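You operate a simulated robot arm through the tools that you are given. There is no shell and no other tool. Be economical: measure what you need, move in short steps, check, and stop when the job is done.

Carry out the task below with a simulated two-armed robot. There is one attempt and no reset: what you move stays moved.

JOB
Put the black pad on the grey bench top away on the high left shelf of the steel rack. Then take the blue tape strip and put it on the flat carton with a red bar. Then take the yellow book on the grey bench top and put it away on the high left shelf of the steel rack. Then take the green scoop and leave it on the flat carton with a green bar. Then carry the right yellow crate with both arms and set it on the green-edged bench top. Then take the yellow pad and leave it on the green-edged bench open shelf. Then push the first machine left lower door that stands open shut. Then shut the first machine upper drawer from the right. Keep to this order.

It is judged by the outcome, as a careful person would: the job done as asked, and still so three seconds after it is handed in. It fails if anything else is knocked over, pushed out of place, dropped, spilled or broken.

ROBOT AND FRAMES
Two 7-joint arms with two-finger grippers on one trunk, on a base that drives. Base frame: it is fixed to the floor where the robot stands at the start and does not move with it; the origin is under the middle of the robot, x ahead of it, y to its left, z up; the surface under the hand at the start is at about z = 800. Units: mm, rad, N and s.
The left shoulder is at the start at [70, 139, 1180], the right one opposite. With the tool pointing down near the work surface each hand reaches from about 300 to 760 mm from the robot's upright axis, wherever it stands, measured 20 degrees to its own side. Places, roughly: black pad (11x7x4 cm) [600, -100, 800]; blue tape strip (22x5x2 cm) [900, 600, 800]; first machine left lower door [2100, 1500, 300]; first machine upper drawer [2300, 800, 700]; flat carton with a green bar (27x21x2 cm) [400, 400, 800]; flat carton with a red bar (27x21x2 cm) [400, 700, 800]; green scoop (11x11x11 cm) [900, 1500, 900]; green-edged bench open shelf [-2700, 700, 300]; green-edged bench top [-2800, -200, 800]; high left shelf of the steel rack [9400, -6000, 1300]; right yellow crate (30x20x12 cm) [500, 2200, 900]; yellow book (15x8x3 cm) [700, 800, 800]; yellow pad (6x5x5 cm) [1700, 2100, 600]. Payload 3.43 kg a hand.
The TCP of each hand is the grasp point between the finger pads, 30 mm short of the fingertips. In the tool frame z runs along the fingers and y along their closing line. The gripper opens to 104 mm. The gripper's body begins 57 mm behind the TCP.
Orientation is that of the tool frame in the base frame, as [roll, pitch, yaw] about the fixed x, y, z axes, in that order (R = Rz(yaw) Ry(pitch) Rx(roll)). With the fingers straight down and closing along the base's y, the tool's x points along the base's -x, its y along +y and its z along -z.

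CONTROLS
- The arms move only by the tool arm_command. It takes "left_targets", "right_targets" or both (then of equal length, played together; a hand with none holds still); each is a list of rows, each a list of 6 numbers: the shift along the tool's x, y, z in mm, then the turn, a rotation vector about the tool's x, y, z in rad. In form: [[dx, dy, dz, rx, ry, rz], ...]. A call has 1 to 10 rows; each row is the pose to reach, as a shift and turn from the pose commanded when the call began, along the tool's axes at that moment. "left_claw" and "right_claw" are, for a hand that has rows, the closure, from 0 (fully open) to 1 (shut), set as the call begins (left out, the last holds). A row lasts 0.2 s, in which the tool goes at most 50 mm and 0.15 rad; a call with a longer step from one row to the next is refused whole, and so is a gripper value outside its range. Where a pose cannot be reached the arm comes as near as it can. A force on the tool above 40 N (or 10 N above the force at the start of the call, whichever is more), or a blocked arm, ends the call early, and 0.2 s more pass. Each finger travels about 45 mm/s and halts on what it meets, pressing with about 39 N; the grip force reading is that of the motor and also rises with nothing between the fingers. The clock runs only during rows and for 0.2 s after the last one: add rows that repeat a pose to give the fingers time. The reply holds the time, the measured pose of the TCP, the force on the tool along the base axes, the opening and the grip force, in the units named above and with some noise, with the torque about the TCP (base axes, N m) and any sound that the robot's microphone picked up.
- Cameras (640 x 400 px; columns grow to the right, rows downward): "scene" is now at [120.6, 39.6, 1392]; the picture's right is [0.48, -0.88, 0.00], its down [-0.63, -0.35, -0.69] and it looks along [0.61, 0.33, -0.72] (base axes); focal length 281 px, centre (320, 200). "left" rides on the left gripper at [67, -18, -90] in its tool frame; the picture's right is [0.25, 0.97, 0.00], its down [-0.73, 0.19, -0.66] and it looks along [-0.64, 0.17, 0.75] (tool axes); focal length 218 px, centre (320, 200). "right" rides on the right gripper at [67, 18, -90] in its tool frame; the picture's right is [-0.25, 0.97, 0.00], its down [-0.73, -0.19, -0.66] and it looks along [-0.64, -0.17, 0.75] (tool axes); focal length 218 px, centre (320, 200). There is no depth. A picture from a camera that has moved, and an enlarged one, comes with that camera's place and axes in the base frame and with its lens.
- grab_frame(camera): a new picture of that camera. No time passes.
- lift_body(by): slides the trunk up (or, below 0, down) by that many mm; the arms and the scene camera ride with it, the base frame stays. It gives what a move gives, with no picture.
- steer(legs): drives the robot by 1 to 6 legs, each [ahead, left, turn to the left] in mm, mm and rad, along the robot's own axes; the way and the turn of a leg run together, so that a leg with both is an arc; at most 1500 mm and 3.142 rad a leg. The arms and the cameras ride along, it lands a little off, and it stops where it bumps. It gives what a move gives.
- aim_head(pan, tilt): turns the head with the scene camera to pan (to the left, within 1.501 rad either way) and tilt (down, from -0.506 to 1.204), counted from straight ahead of the robot. It gives what a move gives.
- close_up(camera, box): a new picture of the part [left, top, right, bottom] of that camera's present view, enlarged. No time passes.
- close_job(): hands the job in; it is judged then, once.

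Go step by step. Nothing tells you exact positions but the pictures and the camera data: compare them with the known pose of the tool, close in by small moves and look again before you grip or let go. The budget is 196 turns and 172 pictures, counting those below and the enlarged ones. Unless the task says otherwise, let go and move clear before handing in.

The tools are called after "Request:" as a command line: name --argument value ..., lists and objects as JSON in quotes. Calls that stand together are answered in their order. arm_command: Moves the arms, as the interface text tells. Its arguments: {"type":"object","properties":{"left_targets":{"type":"array","items":{"type":"array","items":{"type":"number"}}},"left_claw":{"type":"number"},"right_targets":{"type":"array","items":{"type":"array","items":{"type":"number"}}},"right_claw":{"type":"number"}},"required":[]} The other tools are called the same way: lift_body (by) slides the trunk up or down; steer (legs) drives the base; aim_head (pan, tilt) turns the head that bears the scene camera; grab_frame (camera) takes a picture; close_up (camera, box) takes an enlarged picture of a part of a camera's view; close_job () hands the job in.

At the start:

```text
clock: 0.0
left_tcp_pos: [382.8, 403.2, 1069.7]
left_ee_rot: [3.141, 0.0, -3.141]
left_force: [0.5, -0.6, -0.6]
left_wrist_torque: [0.01, 0.01, 0.0]
left_grip_width: 103.9
left_gripper_force: 0.0
right_tcp_pos: [439.3, 65.6, 1104.5]
right_ee_rot: [3.141, 0.001, 3.141]
right_force: [0.9, 0.4, 0.0]
right_wrist_torque: [-0.01, -0.02, 0.01]
right_grip_width: 103.9
right_gripper_force: 0.0
trunk travel left (down, up): [-675.0, 265.0]
robot x, y, heading: [-3.0, -0.3, -0.001]
head pan, tilt: [0.503, 0.805]
```

scene: 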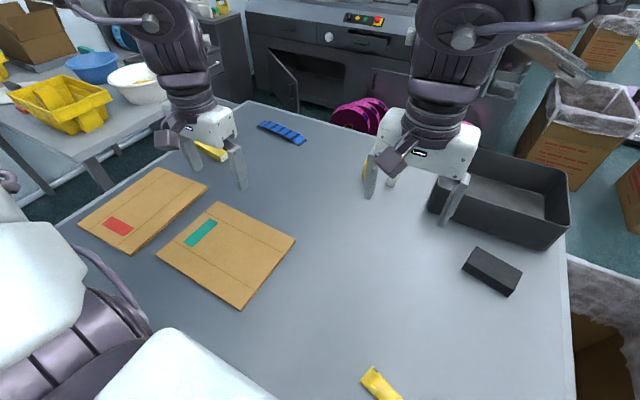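
right: 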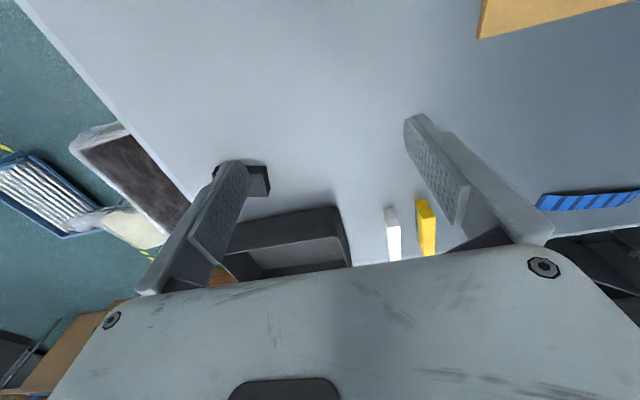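
left: 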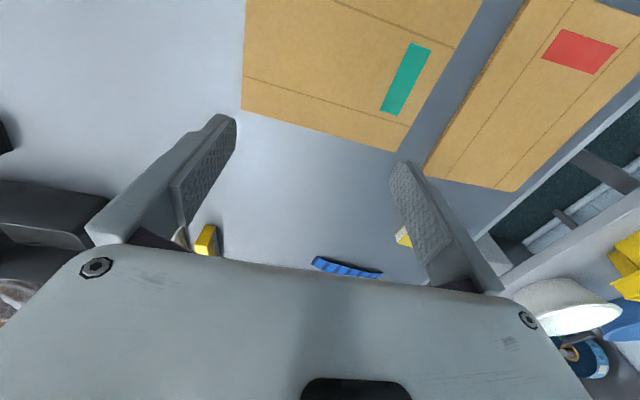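

The black pad sits near [600, -150, 820] on the bench. I'll look closer at it and get an overview before gripping it with the right hand.

Request:
close_up --camera "scene" --box '[420, 210, 580, 310]'

Request:
aim_head --pan -0.6 --tilt 0.3

Request:
grab_frame --camera "scene"

```text
4.00 times, centred on (500, 260) of scene
camera zoom: at [120.6, 39.6, 1392.0], right [0.48, -0.88, 0.0], down [-0.63, -0.35, -0.69], along [0.61, 0.33, -0.72], focal length 1123 px, centre (-400, -40)
```

zoom: 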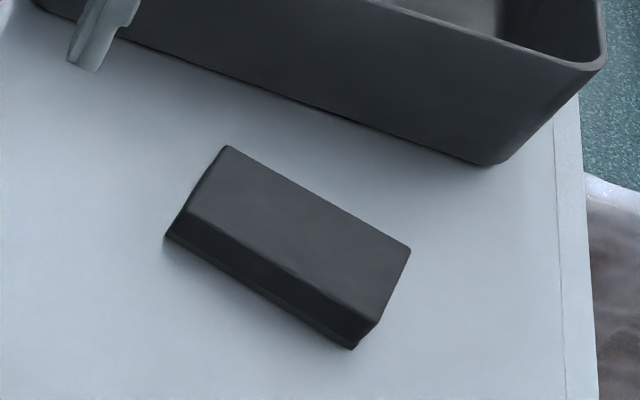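

```text
clock: 1.3
left_tcp_pos: [383.6, 403.1, 1068.8]
left_ee_rot: [3.141, -0.001, 3.141]
left_force: [0.4, -0.1, 0.9]
left_wrist_torque: [0.0, 0.01, 0.03]
left_grip_width: 104.0
left_gripper_force: 0.1
right_tcp_pos: [438.9, 66.1, 1106.2]
right_ee_rot: [-3.141, 0.0, -3.141]
right_force: [-0.5, 0.0, -0.2]
right_wrist_torque: [-0.03, -0.02, 0.0]
right_grip_width: 104.0
right_gripper_force: 0.2
trunk travel left (down, up): [-675.0, 265.0]
robot x, y, heading: [2.6, -1.4, 0.0]
head pan, tilt: [-0.6, 0.3]
```

```text
167 pictures are left
camera scene: at [127.2, -51.8, 1436.7], right [-0.56, -0.83, 0.0], down [-0.24, 0.17, -0.96], along [0.79, -0.54, -0.3], focal length 281 px, centre (320, 200)
```

scene: 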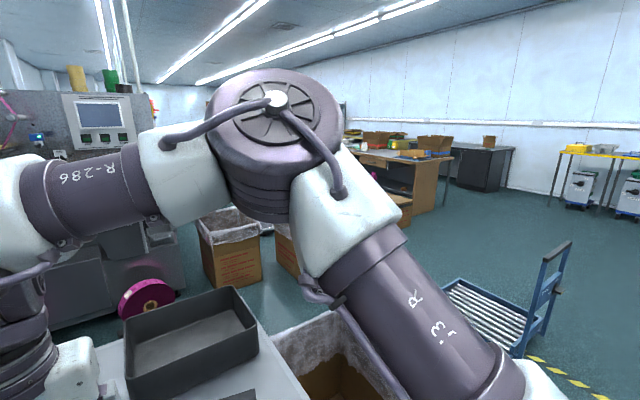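

The pad's centre is about [592, -148], with its long side turned about 13° off the y axis. I'll move the right hand above it and turn so the fingers close across the short side. That should also open the view toward the rack.

Request:
arm_command --right_targets '[[-15, -21, 10, 0, 0, -0.14], [-30, -42, 20, 0, 0, -0.28], [-46, -63, 30, 0, 0, -0.42], [-62, -86, 45, 0, 0, -0.56], [-77, -107, 60, 0, 0, -0.7], [-93, -128, 75, 0, 0, -0.84], [-108, -150, 90, 0, 0, -0.98], [-123, -171, 105, 0, 0, -1.12], [-138, -193, 120, 0, 0, -1.24], [-153, -214, 130, 0, 0, -1.344]]' --right_claw 0

Request:
grab_frame --camera "right"

Request:
grab_frame --camera "scene"

```text
clock: 3.5
left_tcp_pos: [384.7, 404.1, 1067.6]
left_ee_rot: [-3.141, -0.001, -3.14]
left_force: [0.6, 0.3, 0.1]
left_wrist_torque: [0.0, 0.01, -0.01]
left_grip_width: 104.0
left_gripper_force: 0.0
right_tcp_pos: [365.5, 149.3, 1236.2]
right_ee_rot: [3.071, 0.028, -1.929]
right_force: [-0.5, 0.0, 0.4]
right_wrist_torque: [-0.03, 0.01, 0.0]
right_grip_width: 104.1
right_gripper_force: 0.0
right hand out of reach, approached as far as the arm can: row 3, 4, 5, 6, 7, 8, 9, 10
trunk travel left (down, up): [-675.0, 265.0]
robot x, y, heading: [2.0, 6.2, 0.002]
head pan, tilt: [-0.6, 0.3]
```

```text
166 pictures are left
camera right: at [331.6, 88.8, 1324.4], right [-0.82, 0.57, 0.08], down [0.47, 0.58, 0.66], along [0.34, 0.58, -0.74], focal length 218 px, centre (320, 200)
```

right: 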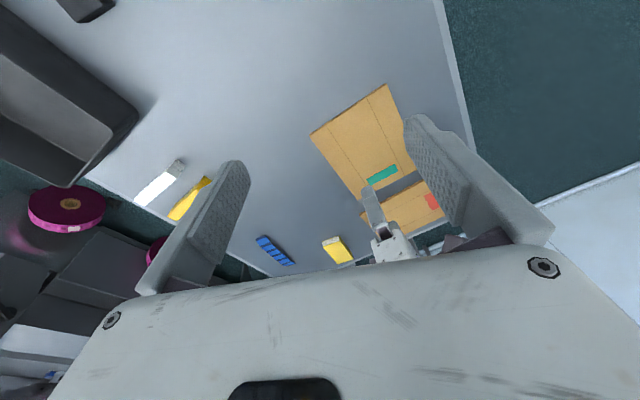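

```text
165 pictures are left
camera scene: at [131.1, -42.7, 1421.9], right [-0.49, -0.87, 0.0], down [-0.39, 0.22, -0.9], along [0.78, -0.44, -0.44], focal length 281 px, centre (320, 200)
```

scene: 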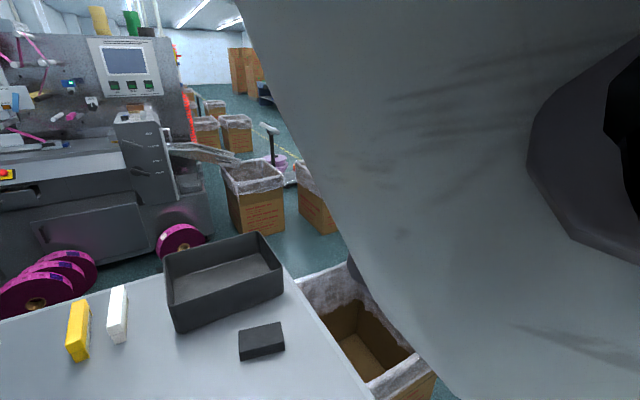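

The arm could not make that turn: it ran into a wrist limit and drew back. I'll unwind it and try the opposite turn.

Request:
arm_command --right_targets '[[14, -15, 15, 0, 0, 0.14], [28, -31, 30, 0, 0, 0.28], [43, -47, 45, 0, 0, 0.42], [57, -62, 60, 0, 0, 0.56], [72, -78, 75, 0, 0, 0.7], [86, -93, 90, 0, 0, 0.84], [100, -109, 105, 0, 0, 0.98], [115, -124, 120, 0, 0, 1.1], [129, -140, 136, 0, 0, 1.212]]'

```text
clock: 5.5
left_tcp_pos: [383.9, 402.5, 1070.0]
left_ee_rot: [3.139, -0.002, 3.142]
left_force: [0.7, 0.2, -0.2]
left_wrist_torque: [0.02, 0.01, 0.0]
left_grip_width: 104.1
left_gripper_force: 0.1
right_tcp_pos: [429.4, -19.3, 1070.4]
right_ee_rot: [3.128, -0.059, -3.138]
right_force: [1.1, 0.1, -0.7]
right_wrist_torque: [0.01, 0.05, -0.03]
right_grip_width: 103.9
right_gripper_force: 0.1
right hand out of reach, approached as far as the arm can: row 1, 2
trunk travel left (down, up): [-675.0, 265.0]
robot x, y, heading: [-0.1, -2.1, -0.001]
head pan, tilt: [-0.6, 0.3]
```

Request:
arm_command --right_targets '[[-16, -13, 9, 0, 0, 0.15], [-32, -26, 18, 0, 0, 0.3], [-49, -39, 27, 0, 0, 0.45], [-65, -52, 36, 0, 0, 0.6], [-81, -65, 45, 0, 0, 0.75], [-98, -78, 54, 0, 0, 0.9], [-114, -90, 63, 0, 0, 1.05], [-130, -103, 72, 0, 0, 1.2], [-147, -116, 81, 0, 0, 1.35], [-163, -129, 90, 0, 0, 1.5]]'

Request:
grab_frame --camera "scene"

```text
clock: 7.7
left_tcp_pos: [383.4, 403.6, 1070.1]
left_ee_rot: [-3.141, -0.002, 3.14]
left_force: [0.2, -0.3, 0.6]
left_wrist_torque: [-0.01, 0.01, 0.0]
left_grip_width: 103.9
left_gripper_force: 0.2
right_tcp_pos: [585.2, -147.1, 970.3]
right_ee_rot: [-3.083, -0.016, 1.646]
right_force: [-0.1, 0.6, -0.1]
right_wrist_torque: [-0.01, -0.02, 0.0]
right_grip_width: 103.5
right_gripper_force: 0.0
trunk travel left (down, up): [-675.0, 265.0]
robot x, y, heading: [-0.7, -4.5, 0.003]
head pan, tilt: [-0.6, 0.3]
```

```text
164 pictures are left
camera scene: at [128.3, -52.5, 1436.6], right [-0.56, -0.83, 0.0], down [-0.24, 0.17, -0.95], along [0.79, -0.54, -0.3], focal length 281 px, centre (320, 200)
```

scene: 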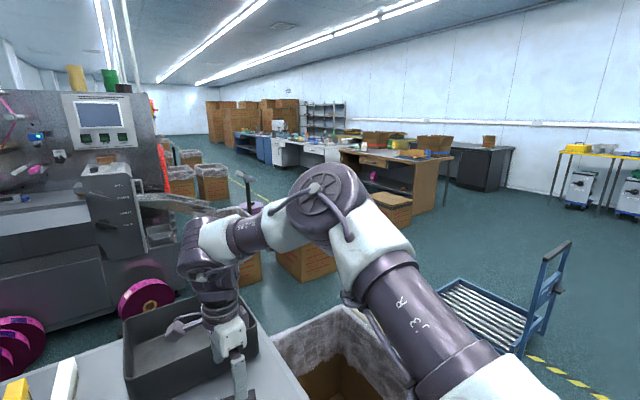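

This turn is reachable, and the rack now shows in the distance. I'll zoom in on it and check the hand camera.

Request:
close_up --camera "scene" --box '[280, 90, 376, 150]'

Request:
grab_frame --camera "right"

```text
6.67 times, centred on (328, 120) of scene
camera zoom: at [128.3, -52.5, 1436.6], right [-0.56, -0.83, 0.0], down [-0.24, 0.17, -0.95], along [0.79, -0.54, -0.3], focal length 1871 px, centre (267, 733)
```

zoom: 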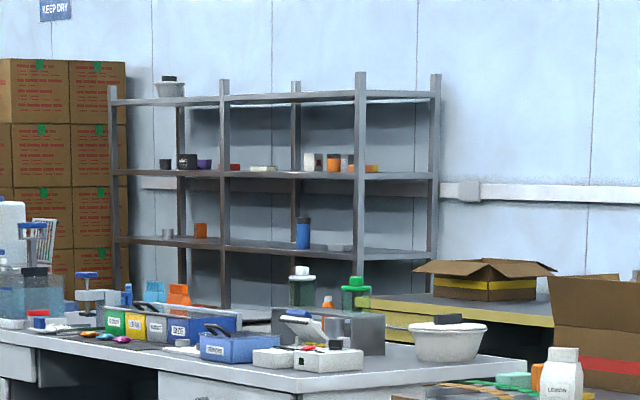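

```text
162 pictures are left
camera right: at [604.7, -80.4, 1058.9], right [0.98, -0.18, -0.06], down [-0.1, -0.75, 0.66], along [-0.16, -0.64, -0.75], focal length 218 px, centre (320, 200)
```

right: 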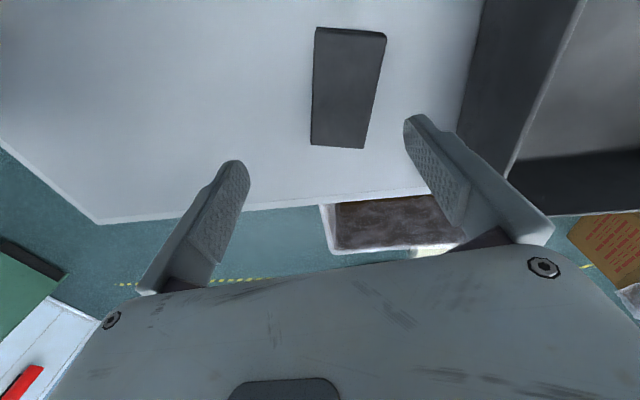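

The target shelf is the 1300 level in the rack's left bay, with about 370 mm of clearance, so a tilted grasp will help. I'll line up the yaw first, then tilt.

Request:
arm_command --right_targets '[[0, 6, 0, -0.03, 0, 0.14], [0, 13, 0, -0.058, 0, 0.28], [0, 13, 0, -0.058, 0, 0.306]]'

Request:
arm_command --right_targets '[[0, 0, 0, 0, -0.15, 0], [0, 0, 0, 0, -0.3, 0], [0, 0, 0, 0, -0.45, 0], [0, 0, 0, 0, -0.6, 0], [0, 0, 0, 0, -0.75, 0], [0, 0, 0, 0, -0.9, 0]]'

Request:
grab_frame --camera "right"

```text
clock: 8.5
left_tcp_pos: [381.5, 403.0, 1069.7]
left_ee_rot: [3.139, 0.0, -3.14]
left_force: [0.3, 0.5, -1.1]
left_wrist_torque: [0.0, 0.01, -0.03]
left_grip_width: 103.7
left_gripper_force: 0.0
right_tcp_pos: [598.0, -145.8, 969.3]
right_ee_rot: [-3.138, -0.005, 1.341]
right_force: [0.3, -0.8, -0.7]
right_wrist_torque: [0.03, 0.0, 0.0]
right_grip_width: 104.3
right_gripper_force: 0.0
trunk travel left (down, up): [-675.0, 265.0]
robot x, y, heading: [1.6, -1.0, 0.001]
head pan, tilt: [-0.6, 0.3]
```

```text
clock: 9.9
left_tcp_pos: [380.1, 406.5, 1070.7]
left_ee_rot: [-3.135, 0.001, 3.141]
left_force: [-0.4, 0.3, -1.0]
left_wrist_torque: [-0.08, -0.07, 0.01]
left_grip_width: 104.3
left_gripper_force: 0.0
right_tcp_pos: [457.5, -120.9, 973.7]
right_ee_rot: [3.123, 0.868, 1.338]
right_force: [-1.0, 1.1, 0.8]
right_wrist_torque: [0.01, -0.05, 0.04]
right_grip_width: 104.3
right_gripper_force: 0.0
right hand out of reach, approached as far as the arm can: row 4, 5, 6
trunk travel left (down, up): [-675.0, 265.0]
robot x, y, heading: [1.3, 2.1, -0.006]
head pan, tilt: [-0.6, 0.3]
```

```text
161 pictures are left
camera right: at [500.8, -14.9, 980.6], right [0.91, -0.37, 0.21], down [-0.19, 0.07, 0.98], along [-0.38, -0.93, 0.0], focal length 218 px, centre (320, 200)
```

right: 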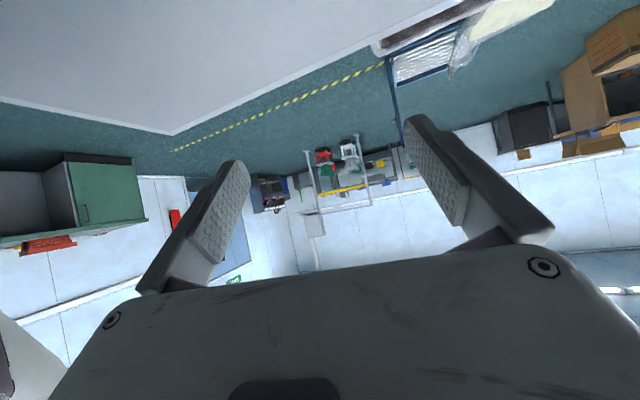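

That tilt is out of reach here. Instead I'll pick the pad up vertically, turn it so its long side points away from the robot, set it down, and regrip it with a forward tilt. First I go back to vertical above it.

Request:
arm_command --right_targets '[[1, 24, -1, 0, 0.145, 0], [2, 48, -2, 0, 0.29, 0], [3, 72, -3, 0, 0.435, 0], [4, 96, -4, 0, 0.58, 0], [5, 120, -5, 0, 0.725, 0], [5, 142, -6, 0, 0.868, 0]]'

Request:
grab_frame --camera "right"

```text
clock: 11.3
left_tcp_pos: [383.2, 401.0, 1070.1]
left_ee_rot: [3.14, 0.0, -3.14]
left_force: [0.6, -0.4, 0.4]
left_wrist_torque: [0.02, 0.01, -0.02]
left_grip_width: 103.9
left_gripper_force: 0.1
right_tcp_pos: [601.0, -146.7, 969.6]
right_ee_rot: [-3.137, 0.021, 1.343]
right_force: [0.1, 0.6, 0.0]
right_wrist_torque: [0.0, -0.04, -0.01]
right_grip_width: 104.2
right_gripper_force: 0.0
trunk travel left (down, up): [-675.0, 265.0]
robot x, y, heading: [1.5, -1.6, -0.004]
head pan, tilt: [-0.6, 0.3]
```

```text
160 pictures are left
camera right: at [635.1, -83.4, 1057.6], right [0.89, -0.46, 0.0], down [-0.34, -0.65, 0.67], along [-0.31, -0.6, -0.74], focal length 218 px, centre (320, 200)
```

right: 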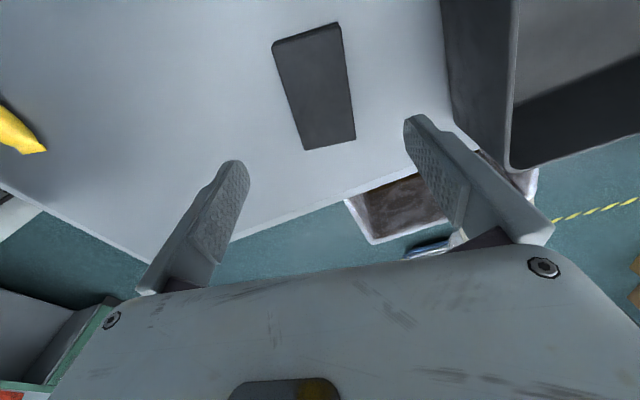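

The hand is over the pad's centre. I'm going down to grip it.

Request:
arm_command --right_targets '[[0, 0, 45, 0, 0, 0], [0, 0, 85, 0, 0, 0], [0, 0, 115, 0, 0, 0], [0, 0, 134, 0, 0, 0]]'

Request:
arm_command --right_targets '[[0, 0, 0, 0, 0, 0], [0, 0, 0, 0, 0, 0], [0, 0, 0, 0, 0, 0], [0, 0, 0, 0, 0, 0], [0, 0, -10, 0, 0, 0], [0, 0, -40, 0, 0, 0]]' --right_claw 1

Request:
grab_frame --camera "right"

```text
clock: 12.3
left_tcp_pos: [381.6, 403.4, 1071.3]
left_ee_rot: [-3.139, 0.002, 3.141]
left_force: [-0.5, 0.7, 1.3]
left_wrist_torque: [0.03, 0.0, 0.01]
left_grip_width: 103.7
left_gripper_force: 0.1
right_tcp_pos: [599.2, -149.2, 839.1]
right_ee_rot: [3.14, 0.025, 1.342]
right_force: [1.2, 0.5, 11.3]
right_wrist_torque: [0.22, 0.49, -0.08]
right_grip_width: 101.3
right_gripper_force: 0.1
trunk travel left (down, up): [-675.0, 265.0]
robot x, y, heading: [-2.4, -0.9, 0.001]
head pan, tilt: [-0.6, 0.3]
```

```text
clock: 13.7
left_tcp_pos: [382.5, 402.8, 1070.6]
left_ee_rot: [-3.14, -0.001, 3.141]
left_force: [0.6, 0.3, 0.0]
left_wrist_torque: [0.0, 0.0, 0.0]
left_grip_width: 103.9
left_gripper_force: 0.1
right_tcp_pos: [599.0, -148.1, 878.2]
right_ee_rot: [-3.14, 0.025, 1.344]
right_force: [0.2, -0.7, -0.6]
right_wrist_torque: [-0.01, 0.01, 0.02]
right_grip_width: 60.9
right_gripper_force: 39.2
trunk travel left (down, up): [-675.0, 265.0]
robot x, y, heading: [0.3, -1.7, -0.0]
head pan, tilt: [-0.6, 0.3]
```

```text
159 pictures are left
camera right: at [633.9, -84.9, 966.1], right [0.89, -0.46, 0.0], down [-0.35, -0.65, 0.68], along [-0.31, -0.6, -0.74], focal length 218 px, centre (320, 200)
```

right: 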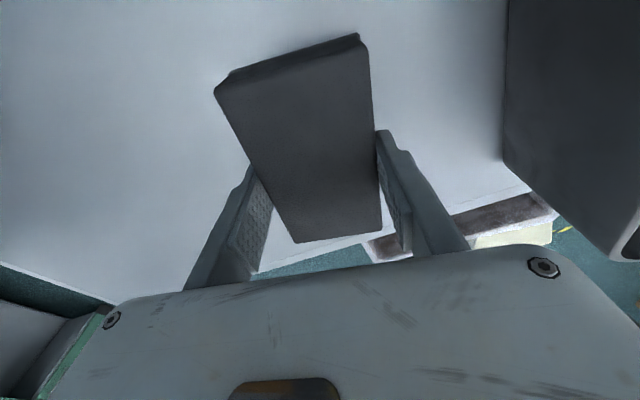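

The pad is gripped, and the bench surface seems to be near z 808. I'm raising it and turning it so its long side runs along x.

Request:
arm_command --right_targets '[[0, 0, -40, 0, 0, 0], [0, -6, -60, 0, 0, -0.14], [0, -12, -60, 0, 0, -0.28], [-1, -20, -60, 0, 0, -0.42], [-2, -28, -60, 0, 0, -0.56], [-3, -36, -60, 0, 0, -0.7], [-4, -44, -60, 0, 0, -0.84], [-4, -52, -60, 0, 0, -0.98], [-4, -61, -60, 0, 0, -1.12], [-4, -61, -60, 0, 0, -1.26]]'

Request:
arm_command --right_targets '[[0, 0, 0, 0, 0, -0.14], [0, 0, 0, 0, 0, -0.28], [0, 0, 0, 0, 0, -0.42], [0, 0, 0, 0, 0, -0.54], [0, 0, 0, 0, 0, -0.54]]'

Request:
grab_frame --camera "right"

```text
clock: 15.9
left_tcp_pos: [383.4, 402.8, 1069.3]
left_ee_rot: [3.141, -0.001, -3.14]
left_force: [0.0, -0.9, -0.3]
left_wrist_torque: [0.01, -0.04, 0.01]
left_grip_width: 103.7
left_gripper_force: 0.1
right_tcp_pos: [538.3, -136.2, 937.5]
right_ee_rot: [-3.115, 0.005, 2.607]
right_force: [-0.2, -0.8, 0.5]
right_wrist_torque: [-0.02, 0.01, 0.0]
right_grip_width: 60.7
right_gripper_force: 39.0
trunk travel left (down, up): [-675.0, 265.0]
robot x, y, heading: [0.5, 0.6, -0.001]
head pan, tilt: [-0.6, 0.3]
```

```text
clock: 17.1
left_tcp_pos: [383.6, 403.2, 1069.2]
left_ee_rot: [3.141, 0.0, -3.141]
left_force: [-0.8, 0.1, -0.6]
left_wrist_torque: [0.01, -0.02, -0.02]
left_grip_width: 104.0
left_gripper_force: 0.1
right_tcp_pos: [486.4, -83.2, 942.0]
right_ee_rot: [-3.116, -0.009, 3.14]
right_force: [0.4, -0.5, -0.6]
right_wrist_torque: [0.01, 0.02, 0.02]
right_grip_width: 60.7
right_gripper_force: 39.0
right hand out of reach, approached as far as the arm can: row 3, 4, 5
trunk travel left (down, up): [-675.0, 265.0]
robot x, y, heading: [1.9, -0.3, -0.0]
head pan, tilt: [-0.6, 0.3]
```

```text
158 pictures are left
camera right: at [420.4, -63.3, 1030.7], right [0.25, 0.97, -0.03], down [0.73, -0.18, 0.66], along [0.63, -0.19, -0.75], focal length 218 px, centre (320, 200)
```

right: 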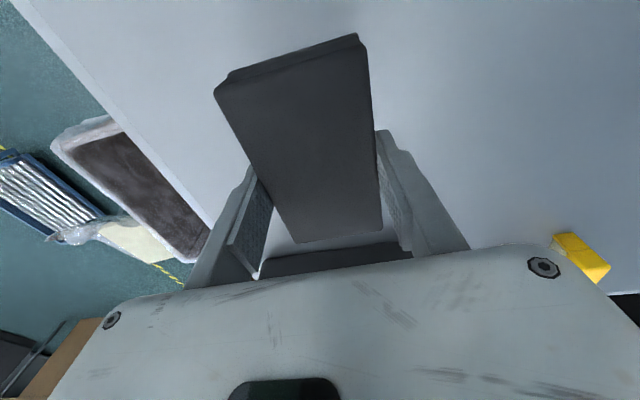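

The full turn is at the wrist limit, so I'll use about yaw 2.7 instead. I'm setting the pad down there.

Request:
arm_command --right_targets '[[-5, -9, 0, -0.01, 0, 0.15], [-10, -18, 0, -0.02, 0, 0.3], [-14, -27, 0, -0.026, 0, 0.44], [-14, -27, 40, -0.026, 0, 0.44], [-14, -27, 75, -0.026, 0, 0.44], [-14, -27, 92, -0.026, 0, 0.44]]'

Request:
arm_command --right_targets '[[0, 0, 3, 0, 0, 0], [0, 0, 6, 0, 0, 0], [0, 0, 9, 0, 0, 0], [0, 0, 12, 0, 0, 0]]'

```text
clock: 18.5
left_tcp_pos: [383.1, 402.8, 1071.1]
left_ee_rot: [3.142, 0.0, 3.141]
left_force: [-0.3, -0.3, -0.2]
left_wrist_torque: [0.0, 0.02, -0.01]
left_grip_width: 103.8
left_gripper_force: 0.0
right_tcp_pos: [497.8, -111.6, 850.0]
right_ee_rot: [3.141, -0.001, 2.704]
right_force: [0.0, 0.2, -0.3]
right_wrist_torque: [0.03, 0.01, 0.0]
right_grip_width: 60.3
right_gripper_force: 39.1
trunk travel left (down, up): [-675.0, 265.0]
robot x, y, heading: [-1.0, -1.2, -0.0]
head pan, tilt: [-0.6, 0.3]
```

```text
clock: 19.5
left_tcp_pos: [384.1, 402.4, 1069.8]
left_ee_rot: [3.141, -0.001, 3.141]
left_force: [0.1, 0.2, 0.7]
left_wrist_torque: [0.0, 0.0, 0.01]
left_grip_width: 104.0
left_gripper_force: 0.1
right_tcp_pos: [498.5, -113.1, 838.6]
right_ee_rot: [3.141, -0.001, 2.704]
right_force: [0.8, 0.2, -0.8]
right_wrist_torque: [0.0, 0.0, 0.03]
right_grip_width: 60.4
right_gripper_force: 39.3
trunk travel left (down, up): [-675.0, 265.0]
robot x, y, heading: [1.4, -0.1, 0.001]
head pan, tilt: [-0.6, 0.3]
```

Request:
arm_command --right_targets '[[0, 0, 2, 0, 0, 0], [0, 0, 4, 0, 0, 0], [0, 0, 6, 0, 0, 0], [0, 0, 8, 0, 0, 0]]'

```text
clock: 20.7
left_tcp_pos: [379.6, 403.1, 1071.1]
left_ee_rot: [-3.141, 0.003, 3.14]
left_force: [0.2, 0.0, -1.0]
left_wrist_torque: [0.03, 0.04, -0.03]
left_grip_width: 103.9
left_gripper_force: 0.1
right_tcp_pos: [498.5, -112.8, 835.0]
right_ee_rot: [3.138, 0.005, 2.701]
right_force: [-8.1, -0.7, 20.4]
right_wrist_torque: [-0.48, -0.17, -0.15]
right_grip_width: 60.7
right_gripper_force: 39.0
trunk travel left (down, up): [-675.0, 265.0]
robot x, y, heading: [-0.3, -3.5, 0.002]
head pan, tilt: [-0.6, 0.3]
stopped in row 4 (right hand): the force on the tool passed its limit at 41 N (the readings are from after the stop); the commanded pose is now the measured one
```

The pad is down on the bench. I'm opening, rising, and tilting forward 0.65 rad.

Request:
arm_command --right_targets '[[0, 0, -2, 0, 0, 0], [0, 0, -2, 0, 0, 0], [0, 0, -2, 0, 0, 0], [0, 0, -2, 0, 0, 0], [0, 0, -30, 0, 0, 0], [0, 0, -70, 0, 0, 0], [0, 0, -100, 0, 0, 0]]' --right_claw 0

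Request:
arm_command --right_targets '[[0, 0, 0, 0, -0.13, 0], [0, 0, 0, 0, -0.26, 0], [0, 0, 0, 0, -0.39, 0], [0, 0, 0, 0, -0.52, 0], [0, 0, 0, 0, -0.65, 0], [0, 0, 0, 0, -0.65, 0]]'

Request:
grab_frame --camera "right"

```text
clock: 22.3
left_tcp_pos: [381.3, 401.6, 1070.1]
left_ee_rot: [-3.141, 0.001, -3.141]
left_force: [0.0, 0.4, -0.4]
left_wrist_torque: [0.03, 0.01, 0.01]
left_grip_width: 104.1
left_gripper_force: 0.0
right_tcp_pos: [499.1, -112.6, 933.7]
right_ee_rot: [-3.141, 0.003, 2.702]
right_force: [0.4, 0.4, 0.0]
right_wrist_torque: [0.0, 0.01, -0.02]
right_grip_width: 104.1
right_gripper_force: 0.2
trunk travel left (down, up): [-675.0, 265.0]
robot x, y, heading: [-4.0, -1.4, -0.0]
head pan, tilt: [-0.6, 0.3]
```

```text
clock: 23.7
left_tcp_pos: [383.7, 402.0, 1070.3]
left_ee_rot: [3.142, 0.001, -3.142]
left_force: [-0.7, 0.7, 0.0]
left_wrist_torque: [0.0, 0.03, -0.02]
left_grip_width: 104.2
left_gripper_force: 0.0
right_tcp_pos: [499.1, -113.2, 931.9]
right_ee_rot: [3.139, 0.652, 2.698]
right_force: [-0.2, -0.6, 0.6]
right_wrist_torque: [0.04, 0.01, -0.01]
right_grip_width: 103.9
right_gripper_force: 0.1
trunk travel left (down, up): [-675.0, 265.0]
robot x, y, heading: [-2.6, 4.8, -0.002]
head pan, tilt: [-0.6, 0.3]
```

```text
157 pictures are left
camera right: at [411.1, -51.5, 962.9], right [0.59, 0.79, 0.16], down [0.08, -0.25, 0.96], along [0.8, -0.56, -0.21], focal length 218 px, centre (320, 200)
```

right: 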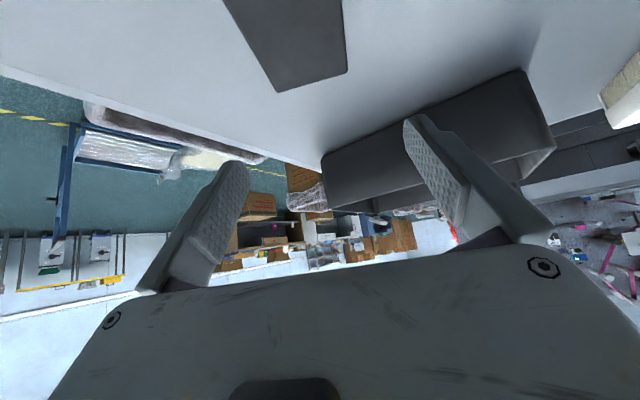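

Request:
arm_command --right_targets '[[18, 0, 24, 0, 0, 0], [36, 0, 48, 0, 0, 0], [48, 0, 63, 0, 0, 0], [56, 0, 74, 0, 0, 0]]'

Request:
arm_command --right_targets '[[0, 0, 0, 0, 0, 0], [0, 0, 0, 0, 0, 0], [0, 0, 0, 0, 0, 0], [0, 0, 0, 0, 0, 0], [-6, 0, -8, 0, 0, 0], [-24, 0, -32, 0, 0, 0], [-48, 0, -64, 0, 0, 0], [-72, 0, -96, 0, 0, 0]]' --right_claw 1

Request:
grab_frame --camera "right"

```text
clock: 24.7
left_tcp_pos: [383.8, 402.5, 1070.1]
left_ee_rot: [-3.141, 0.001, -3.141]
left_force: [0.6, 0.3, 0.2]
left_wrist_torque: [-0.04, 0.05, 0.0]
left_grip_width: 103.9
left_gripper_force: 0.0
right_tcp_pos: [500.4, -112.9, 839.8]
right_ee_rot: [3.138, 0.653, 2.701]
right_force: [0.0, 0.1, 0.4]
right_wrist_torque: [0.01, 0.0, 0.01]
right_grip_width: 104.2
right_gripper_force: 0.0
trunk travel left (down, up): [-675.0, 265.0]
robot x, y, heading: [2.0, -0.2, -0.003]
head pan, tilt: [-0.6, 0.3]
```

```text
clock: 26.5
left_tcp_pos: [382.9, 401.8, 1069.4]
left_ee_rot: [-3.141, 0.001, -3.141]
left_force: [-1.1, -1.1, -0.4]
left_wrist_torque: [-0.01, 0.0, -0.02]
left_grip_width: 103.8
left_gripper_force: 0.0
right_tcp_pos: [500.0, -112.2, 960.3]
right_ee_rot: [3.138, 0.652, 2.701]
right_force: [0.9, 0.2, -0.7]
right_wrist_torque: [0.02, -0.03, 0.02]
right_grip_width: 60.7
right_gripper_force: 39.2
trunk travel left (down, up): [-675.0, 265.0]
robot x, y, heading: [2.8, 0.3, 0.004]
head pan, tilt: [-0.6, 0.3]
```

```text
156 pictures are left
camera right: at [410.7, -51.8, 990.4], right [0.59, 0.79, 0.16], down [0.08, -0.25, 0.96], along [0.8, -0.56, -0.21], focal length 218 px, centre (320, 200)
```

right: 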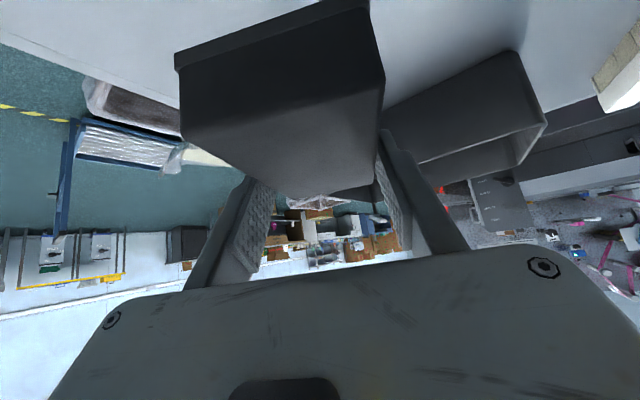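

The pad is held level with a tilted grip. Before driving I need the floor layout toward the rack.

Request:
aim_head --pan -1.3 --tilt 0.45

Request:
grab_frame --camera "scene"

Request:
steer --legs '[[-350, 0, 0]]'

Request:
aim_head --pan -0.5 --tilt 0.5

Request:
grab_frame --camera "scene"

```text
clock: 27.6
left_tcp_pos: [383.6, 401.9, 1068.6]
left_ee_rot: [-3.141, 0.0, 3.141]
left_force: [-0.9, -0.2, -0.5]
left_wrist_torque: [0.01, 0.0, 0.0]
left_grip_width: 104.2
left_gripper_force: 0.1
right_tcp_pos: [500.6, -112.7, 959.1]
right_ee_rot: [3.139, 0.653, 2.699]
right_force: [0.8, 0.0, -0.4]
right_wrist_torque: [0.03, 0.01, 0.03]
right_grip_width: 60.3
right_gripper_force: 39.1
trunk travel left (down, up): [-675.0, 265.0]
robot x, y, heading: [-2.2, 1.3, -0.003]
head pan, tilt: [-1.3, 0.45]
```

```text
155 pictures are left
camera scene: at [74.6, -87.8, 1422.8], right [-0.96, -0.27, 0.0], down [-0.12, 0.42, -0.9], along [0.24, -0.87, -0.43], focal length 281 px, centre (320, 200)
```

scene: 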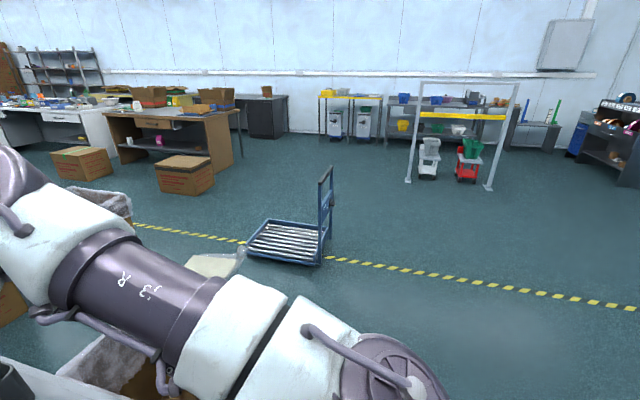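

```text
clock: 29.8
left_tcp_pos: [36.1, 401.9, 1068.2]
left_ee_rot: [3.141, 0.002, 3.139]
left_force: [0.6, -1.1, 0.1]
left_wrist_torque: [-0.02, 0.01, 0.02]
left_grip_width: 104.1
left_gripper_force: 0.0
right_tcp_pos: [151.3, -115.0, 958.3]
right_ee_rot: [3.14, 0.651, 2.698]
right_force: [-0.3, 0.5, -1.0]
right_wrist_torque: [0.01, 0.01, 0.0]
right_grip_width: 60.7
right_gripper_force: 38.6
trunk travel left (down, up): [-675.0, 265.0]
robot x, y, heading: [-350.2, -0.4, -0.004]
head pan, tilt: [-1.3, 0.45]
```

```text
clock: 31.0
left_tcp_pos: [35.5, 402.2, 1069.0]
left_ee_rot: [3.141, 0.001, 3.138]
left_force: [-0.1, 0.1, 0.2]
left_wrist_torque: [0.0, 0.02, 0.02]
left_grip_width: 103.9
left_gripper_force: 0.1
right_tcp_pos: [151.5, -114.7, 959.3]
right_ee_rot: [3.138, 0.652, 2.698]
right_force: [0.0, 0.3, -0.7]
right_wrist_torque: [0.02, -0.04, -0.01]
right_grip_width: 60.8
right_gripper_force: 38.7
trunk travel left (down, up): [-675.0, 265.0]
robot x, y, heading: [-350.1, -0.8, -0.003]
head pan, tilt: [-0.499, 0.499]
```

```text
154 pictures are left
camera scene: at [-219.8, -42.6, 1418.3], right [-0.48, -0.88, 0.0], down [-0.42, 0.23, -0.88], along [0.77, -0.42, -0.48], focal length 281 px, centre (320, 200)
```

scene: 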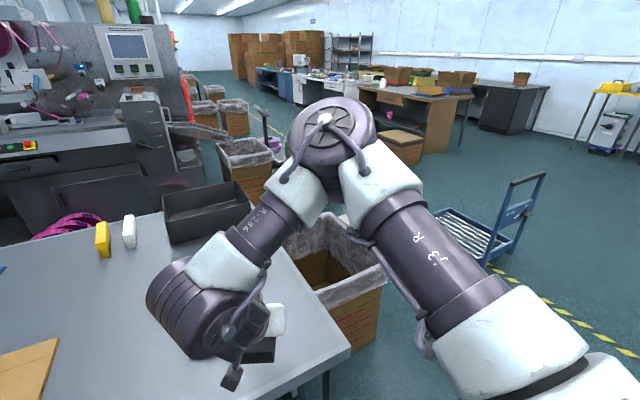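

The trolley is near (560–1250, -1850…-2400), and the brown table and white bench row stand in front of the rack. I'll drive around the open right side and look again from nearer.

Request:
steer --legs '[[0, -1500, 0], [0, -1500, 0], [1200, -500, 0], [800, -600, 0]]'

Request:
aim_head --pan -0.35 --tilt 0.3

Request:
grab_frame --camera "scene"

```text
clock: 56.2
left_tcp_pos: [2058.1, -3644.9, 1070.3]
left_ee_rot: [-3.14, 0.0, 3.138]
left_force: [0.6, 0.2, 1.0]
left_wrist_torque: [0.0, -0.01, 0.03]
left_grip_width: 104.2
left_gripper_force: 0.2
right_tcp_pos: [2173.7, -4161.5, 959.2]
right_ee_rot: [3.139, 0.654, 2.698]
right_force: [0.3, -0.5, -1.0]
right_wrist_torque: [-0.01, 0.0, -0.02]
right_grip_width: 60.5
right_gripper_force: 38.9
trunk travel left (down, up): [-675.0, 265.0]
robot x, y, heading: [1674.4, -4045.6, -0.004]
head pan, tilt: [-0.499, 0.499]
```

```text
clock: 57.0
left_tcp_pos: [2058.8, -3645.3, 1069.1]
left_ee_rot: [3.142, 0.0, 3.138]
left_force: [0.1, -0.4, 0.6]
left_wrist_torque: [0.0, 0.0, -0.01]
left_grip_width: 104.1
left_gripper_force: 0.1
right_tcp_pos: [2173.3, -4160.9, 959.5]
right_ee_rot: [3.138, 0.651, 2.696]
right_force: [-0.2, 0.9, -1.0]
right_wrist_torque: [-0.04, -0.01, 0.0]
right_grip_width: 60.7
right_gripper_force: 38.8
trunk travel left (down, up): [-675.0, 265.0]
robot x, y, heading: [1673.4, -4046.6, -0.002]
head pan, tilt: [-0.351, 0.3]
```

```text
153 pictures are left
camera scene: at [1811.3, -4078.1, 1436.6], right [-0.35, -0.94, 0.0], down [-0.28, 0.1, -0.95], along [0.9, -0.33, -0.3], focal length 281 px, centre (320, 200)
```

scene: 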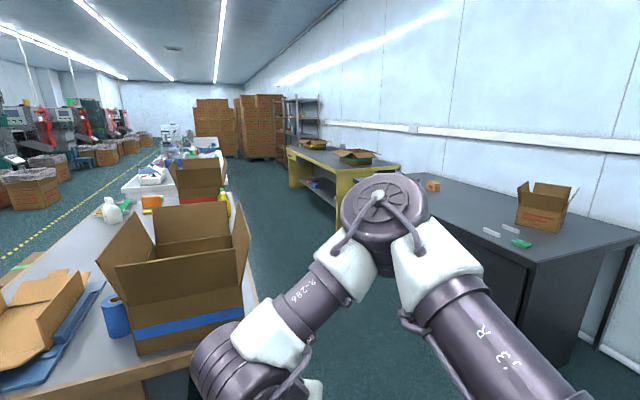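

I can see a corridor about 1 m wide at y≈-4680 that leads to the rack. I'll tuck the left hand inward and drive down it.

Request:
arm_command --left_targets '[[0, -45, 0, 0, 0, 0], [0, -90, 0, 0, 0, 0], [0, -135, 0, 0, 0, 0], [0, -180, 0, 0, 0, 0]]'

Request:
steer --legs '[[0, -640, 0], [1000, 0, 0]]'

Request:
grab_frame --camera "scene"

```text
clock: 58.0
left_tcp_pos: [2068.6, -3814.7, 1070.0]
left_ee_rot: [-3.141, -0.003, 3.136]
left_force: [0.9, -0.6, -0.6]
left_wrist_torque: [-0.02, -0.02, 0.01]
left_grip_width: 104.0
left_gripper_force: 0.1
left hand out of reach, approached as far as the arm can: row 4
right_tcp_pos: [2175.0, -4162.9, 957.3]
right_ee_rot: [3.138, 0.651, 2.697]
right_force: [0.0, -0.5, -0.9]
right_wrist_torque: [0.01, -0.01, 0.0]
right_grip_width: 60.7
right_gripper_force: 39.3
trunk travel left (down, up): [-675.0, 265.0]
robot x, y, heading: [1671.7, -4042.9, -0.004]
head pan, tilt: [-0.351, 0.3]
```

```text
clock: 66.3
left_tcp_pos: [3059.5, -4490.6, 1072.1]
left_ee_rot: [3.141, 0.0, 3.11]
left_force: [-0.5, -0.3, -0.2]
left_wrist_torque: [-0.04, 0.04, 0.02]
left_grip_width: 104.0
left_gripper_force: 0.0
right_tcp_pos: [3155.9, -4840.8, 959.3]
right_ee_rot: [3.139, 0.654, 2.67]
right_force: [0.2, -0.1, 0.4]
right_wrist_torque: [-0.01, 0.01, 0.01]
right_grip_width: 60.7
right_gripper_force: 39.1
trunk travel left (down, up): [-675.0, 265.0]
robot x, y, heading: [2656.1, -4713.5, -0.027]
head pan, tilt: [-0.351, 0.3]
```

```text
152 pictures are left
camera scene: at [2795.3, -4748.0, 1436.7], right [-0.37, -0.93, 0.0], down [-0.27, 0.11, -0.96], along [0.89, -0.35, -0.3], focal length 281 px, centre (320, 200)
```

scene: 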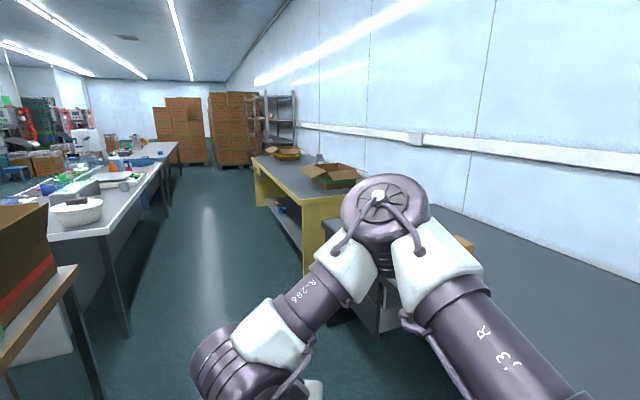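

Request:
steer --legs '[[0, 0, 0.027], [1500, 0, 0], [1500, 0, 0], [700, 0, 0]]'

Request:
grab_frame --camera "scene"

```text
clock: 84.7
left_tcp_pos: [6769.5, -4408.2, 1070.8]
left_ee_rot: [-3.141, -0.001, -3.106]
left_force: [-0.3, -0.3, 0.2]
left_wrist_torque: [0.01, -0.03, 0.01]
left_grip_width: 104.0
left_gripper_force: 0.1
right_tcp_pos: [6890.3, -4751.1, 961.0]
right_ee_rot: [3.138, 0.654, 2.741]
right_force: [0.3, 0.1, -0.2]
right_wrist_torque: [0.03, 0.01, -0.01]
right_grip_width: 60.8
right_gripper_force: 38.4
trunk travel left (down, up): [-675.0, 265.0]
robot x, y, heading: [6386.7, -4659.5, 0.04]
head pan, tilt: [-0.351, 0.3]
```

```text
151 pictures are left
camera scene: at [6524.5, -4684.5, 1436.8], right [-0.31, -0.95, 0.0], down [-0.28, 0.09, -0.96], along [0.91, -0.29, -0.3], focal length 281 px, centre (320, 200)
```

scene: 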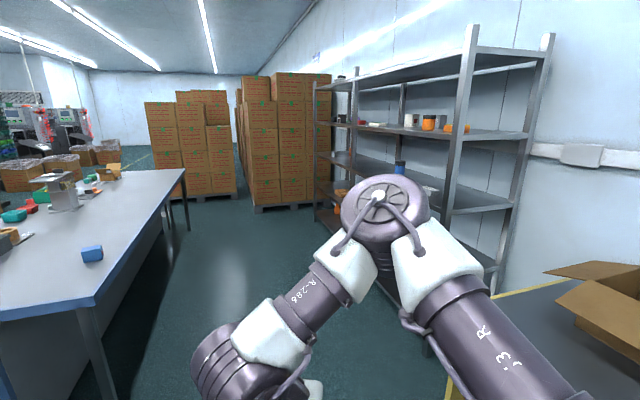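

The left bay runs from about x 8985 to 10170, with its front edge at y≈-5800. I'm driving up to x≈9450, then turning to face it.

Request:
steer --legs '[[0, 0, -0.04], [1500, 0, 0], [1550, 0, 0]]'

Request:
steer --legs '[[1500, 0, 0], [1500, 0, 0], [0, 0, -1.57]]'

Request:
aim_head --pan 0 --tilt 0.15

Request:
grab_frame --camera "scene"

```text
refused: 1550 is not a number from -1500 to 1500
```

```text
clock: 103.2
left_tcp_pos: [9669.8, -4888.4, 1069.9]
left_ee_rot: [3.141, -0.001, 1.588]
left_force: [-0.1, 0.6, 0.7]
left_wrist_torque: [0.02, -0.02, 0.02]
left_grip_width: 103.9
left_gripper_force: 0.1
right_tcp_pos: [9324.3, -5001.4, 958.9]
right_ee_rot: [3.138, 0.651, 1.15]
right_force: [-0.3, 1.1, -0.1]
right_wrist_torque: [0.0, -0.01, -0.05]
right_grip_width: 60.8
right_gripper_force: 39.0
trunk travel left (down, up): [-675.0, 265.0]
robot x, y, heading: [9424.7, -4499.7, -1.552]
head pan, tilt: [-0.351, 0.3]
```

```text
clock: 104.1
left_tcp_pos: [9670.3, -4887.3, 1070.4]
left_ee_rot: [-3.14, -0.001, 1.589]
left_force: [0.0, 0.2, 0.2]
left_wrist_torque: [0.03, 0.02, -0.02]
left_grip_width: 104.1
left_gripper_force: 0.1
right_tcp_pos: [9324.5, -5001.7, 959.9]
right_ee_rot: [3.138, 0.653, 1.15]
right_force: [-0.5, -0.4, -0.6]
right_wrist_torque: [0.0, 0.0, 0.03]
right_grip_width: 60.4
right_gripper_force: 38.4
trunk travel left (down, up): [-675.0, 265.0]
robot x, y, heading: [9426.1, -4500.0, -1.542]
head pan, tilt: [0.0, 0.15]
```

```text
150 pictures are left
camera scene: at [9430.0, -4641.1, 1450.7], right [-1.0, -0.02, 0.0], down [0.0, 0.15, -0.99], along [0.02, -0.99, -0.15], focal length 281 px, centre (320, 200)
```

scene: 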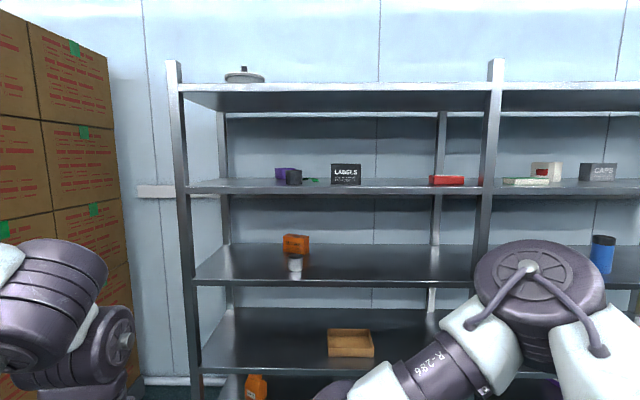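

The shelf surface is at about z 1305. There's a free spot near x 9110, between the LABELS box and the red item. I'm raising the trunk and then the arm before driving in.

Request:
lift_body --by 265

Request:
arm_command --right_targets '[[-19, 0, -25, 0, 0, 0], [-39, 0, -51, 0, 0, 0], [-58, 0, -76, 0, 0, 0], [-78, 0, -102, 0, 0, 0], [-97, 0, -127, 0, 0, 0], [-129, 0, -103, 0, 0, 0], [-161, 0, -78, 0, 0, 0], [-192, 0, -54, 0, 0, 0]]'

Request:
grab_frame --camera "scene"

```text
clock: 106.8
left_tcp_pos: [9669.5, -4888.1, 1335.0]
left_ee_rot: [-3.141, -0.002, 1.587]
left_force: [-0.7, -0.7, 0.4]
left_wrist_torque: [-0.01, -0.04, 0.01]
left_grip_width: 104.3
left_gripper_force: 0.0
right_tcp_pos: [9323.7, -5001.3, 1223.9]
right_ee_rot: [3.138, 0.654, 1.152]
right_force: [0.2, -0.1, -0.3]
right_wrist_torque: [-0.02, -0.01, 0.01]
right_grip_width: 60.6
right_gripper_force: 39.0
trunk travel left (down, up): [-940.0, 0.0]
robot x, y, heading: [9425.3, -4499.1, -1.548]
head pan, tilt: [0.0, 0.15]
```

```text
clock: 108.6
left_tcp_pos: [9669.8, -4889.1, 1335.5]
left_ee_rot: [-3.141, -0.003, 1.587]
left_force: [-0.5, -0.1, 0.2]
left_wrist_torque: [-0.01, 0.0, 0.03]
left_grip_width: 104.0
left_gripper_force: 0.1
right_tcp_pos: [9275.0, -5110.3, 1382.2]
right_ee_rot: [3.141, 0.652, 1.15]
right_force: [0.1, -0.4, 0.0]
right_wrist_torque: [0.02, 0.02, 0.02]
right_grip_width: 60.4
right_gripper_force: 39.0
trunk travel left (down, up): [-940.0, 0.0]
robot x, y, heading: [9425.6, -4499.8, -1.551]
head pan, tilt: [0.0, 0.15]
```

```text
149 pictures are left
camera scene: at [9429.1, -4642.3, 1715.6], right [-1.0, -0.02, 0.0], down [0.0, 0.15, -0.99], along [0.02, -0.99, -0.15], focal length 281 px, centre (320, 200)
```

scene: 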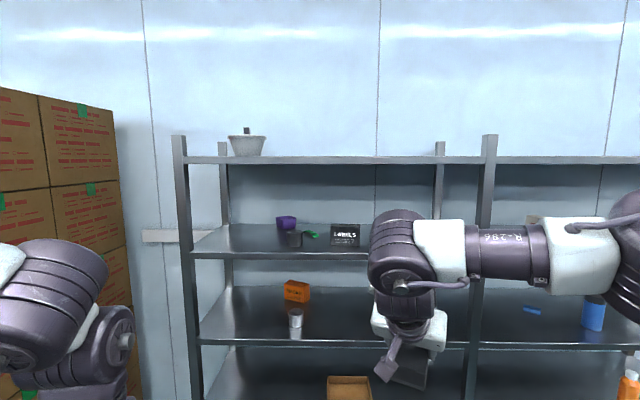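

Request:
steer --legs '[[500, -150, 0]]'

Request:
aim_head --pan -0.25 --tilt 0.45

Request:
grab_frame --camera "scene"

Request:
grab_frame --camera "right"

```text
clock: 111.6
left_tcp_pos: [9526.9, -5384.6, 1336.4]
left_ee_rot: [-3.139, 0.0, 1.584]
left_force: [0.3, 0.0, 0.5]
left_wrist_torque: [0.0, 0.01, -0.01]
left_grip_width: 104.0
left_gripper_force: 0.1
right_tcp_pos: [9133.4, -5605.1, 1383.9]
right_ee_rot: [3.139, 0.654, 1.146]
right_force: [-0.2, 0.6, -0.3]
right_wrist_torque: [-0.05, 0.02, -0.02]
right_grip_width: 60.7
right_gripper_force: 39.2
trunk travel left (down, up): [-940.0, 0.0]
robot x, y, heading: [9280.6, -4995.4, -1.558]
head pan, tilt: [0.0, 0.15]
```

```text
clock: 112.4
left_tcp_pos: [9526.3, -5386.8, 1335.1]
left_ee_rot: [3.141, -0.002, 1.583]
left_force: [0.1, 0.0, 0.5]
left_wrist_torque: [-0.01, -0.02, -0.01]
left_grip_width: 104.0
left_gripper_force: 0.1
right_tcp_pos: [9132.0, -5606.2, 1382.6]
right_ee_rot: [3.139, 0.653, 1.144]
right_force: [-0.2, 0.4, 0.0]
right_wrist_torque: [0.0, 0.01, -0.02]
right_grip_width: 60.5
right_gripper_force: 39.5
trunk travel left (down, up): [-940.0, 0.0]
robot x, y, heading: [9285.9, -4998.4, -1.558]
head pan, tilt: [-0.25, 0.45]
```

```text
148 pictures are left
camera scene: at [9265.5, -5135.6, 1687.8], right [-0.97, 0.23, 0.0], down [0.1, 0.42, -0.9], along [-0.21, -0.88, -0.43], focal length 281 px, centre (320, 200)
```

scene: 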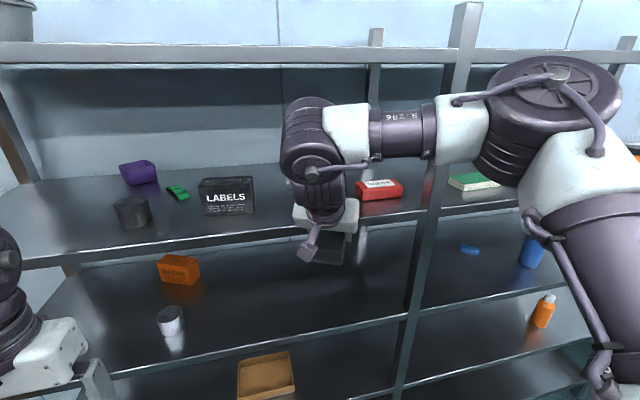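

```text
147 pictures are left
camera right: at [9193.3, -5515.5, 1413.2], right [0.8, -0.58, 0.16], down [-0.25, -0.09, 0.96], along [-0.55, -0.81, -0.21], focal length 218 px, centre (320, 200)
```

right: 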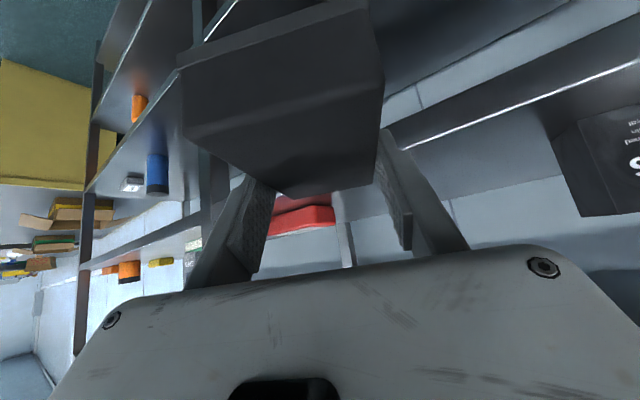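

The elbow sticks out toward the post. I'll extend the arm forward so the elbow trails behind, and keep the base back.

Request:
arm_command --right_targets '[[-29, 16, 22, 0, 0, 0], [-58, 33, 44, 0, 0, 0], [-87, 49, 66, 0, 0, 0], [-116, 65, 88, 0, 0, 0], [-137, 78, 105, 0, 0, 0]]'

Request:
grab_frame --camera "scene"

```text
clock: 113.6
left_tcp_pos: [9524.3, -5380.9, 1338.5]
left_ee_rot: [3.14, 0.002, 1.582]
left_force: [0.0, -0.4, 0.2]
left_wrist_torque: [0.02, 0.01, 0.0]
left_grip_width: 104.0
left_gripper_force: 0.1
right_tcp_pos: [9143.3, -5700.1, 1378.3]
right_ee_rot: [3.128, 0.673, 1.13]
right_force: [-10.9, -2.0, 38.6]
right_wrist_torque: [-0.66, 0.92, -0.23]
right_grip_width: 60.6
right_gripper_force: 39.2
right hand out of reach, approached as far as the arm can: row 3, 4, 5
trunk travel left (down, up): [-940.0, 0.0]
robot x, y, heading: [9288.8, -4993.0, -1.559]
head pan, tilt: [-0.25, 0.45]
```

```text
146 pictures are left
camera scene: at [9263.3, -5127.9, 1689.0], right [-0.97, 0.23, 0.0], down [0.1, 0.42, -0.9], along [-0.21, -0.88, -0.43], focal length 281 px, centre (320, 200)
```

scene: 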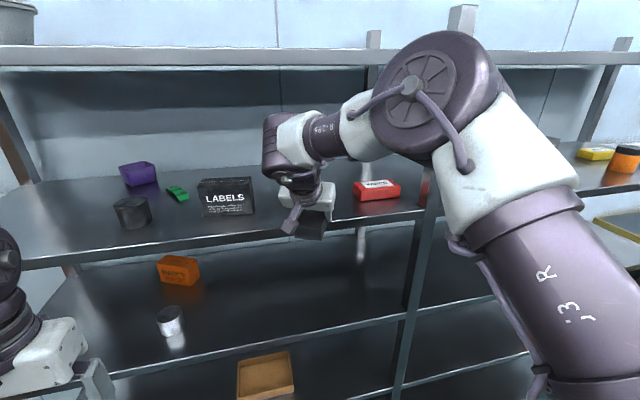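

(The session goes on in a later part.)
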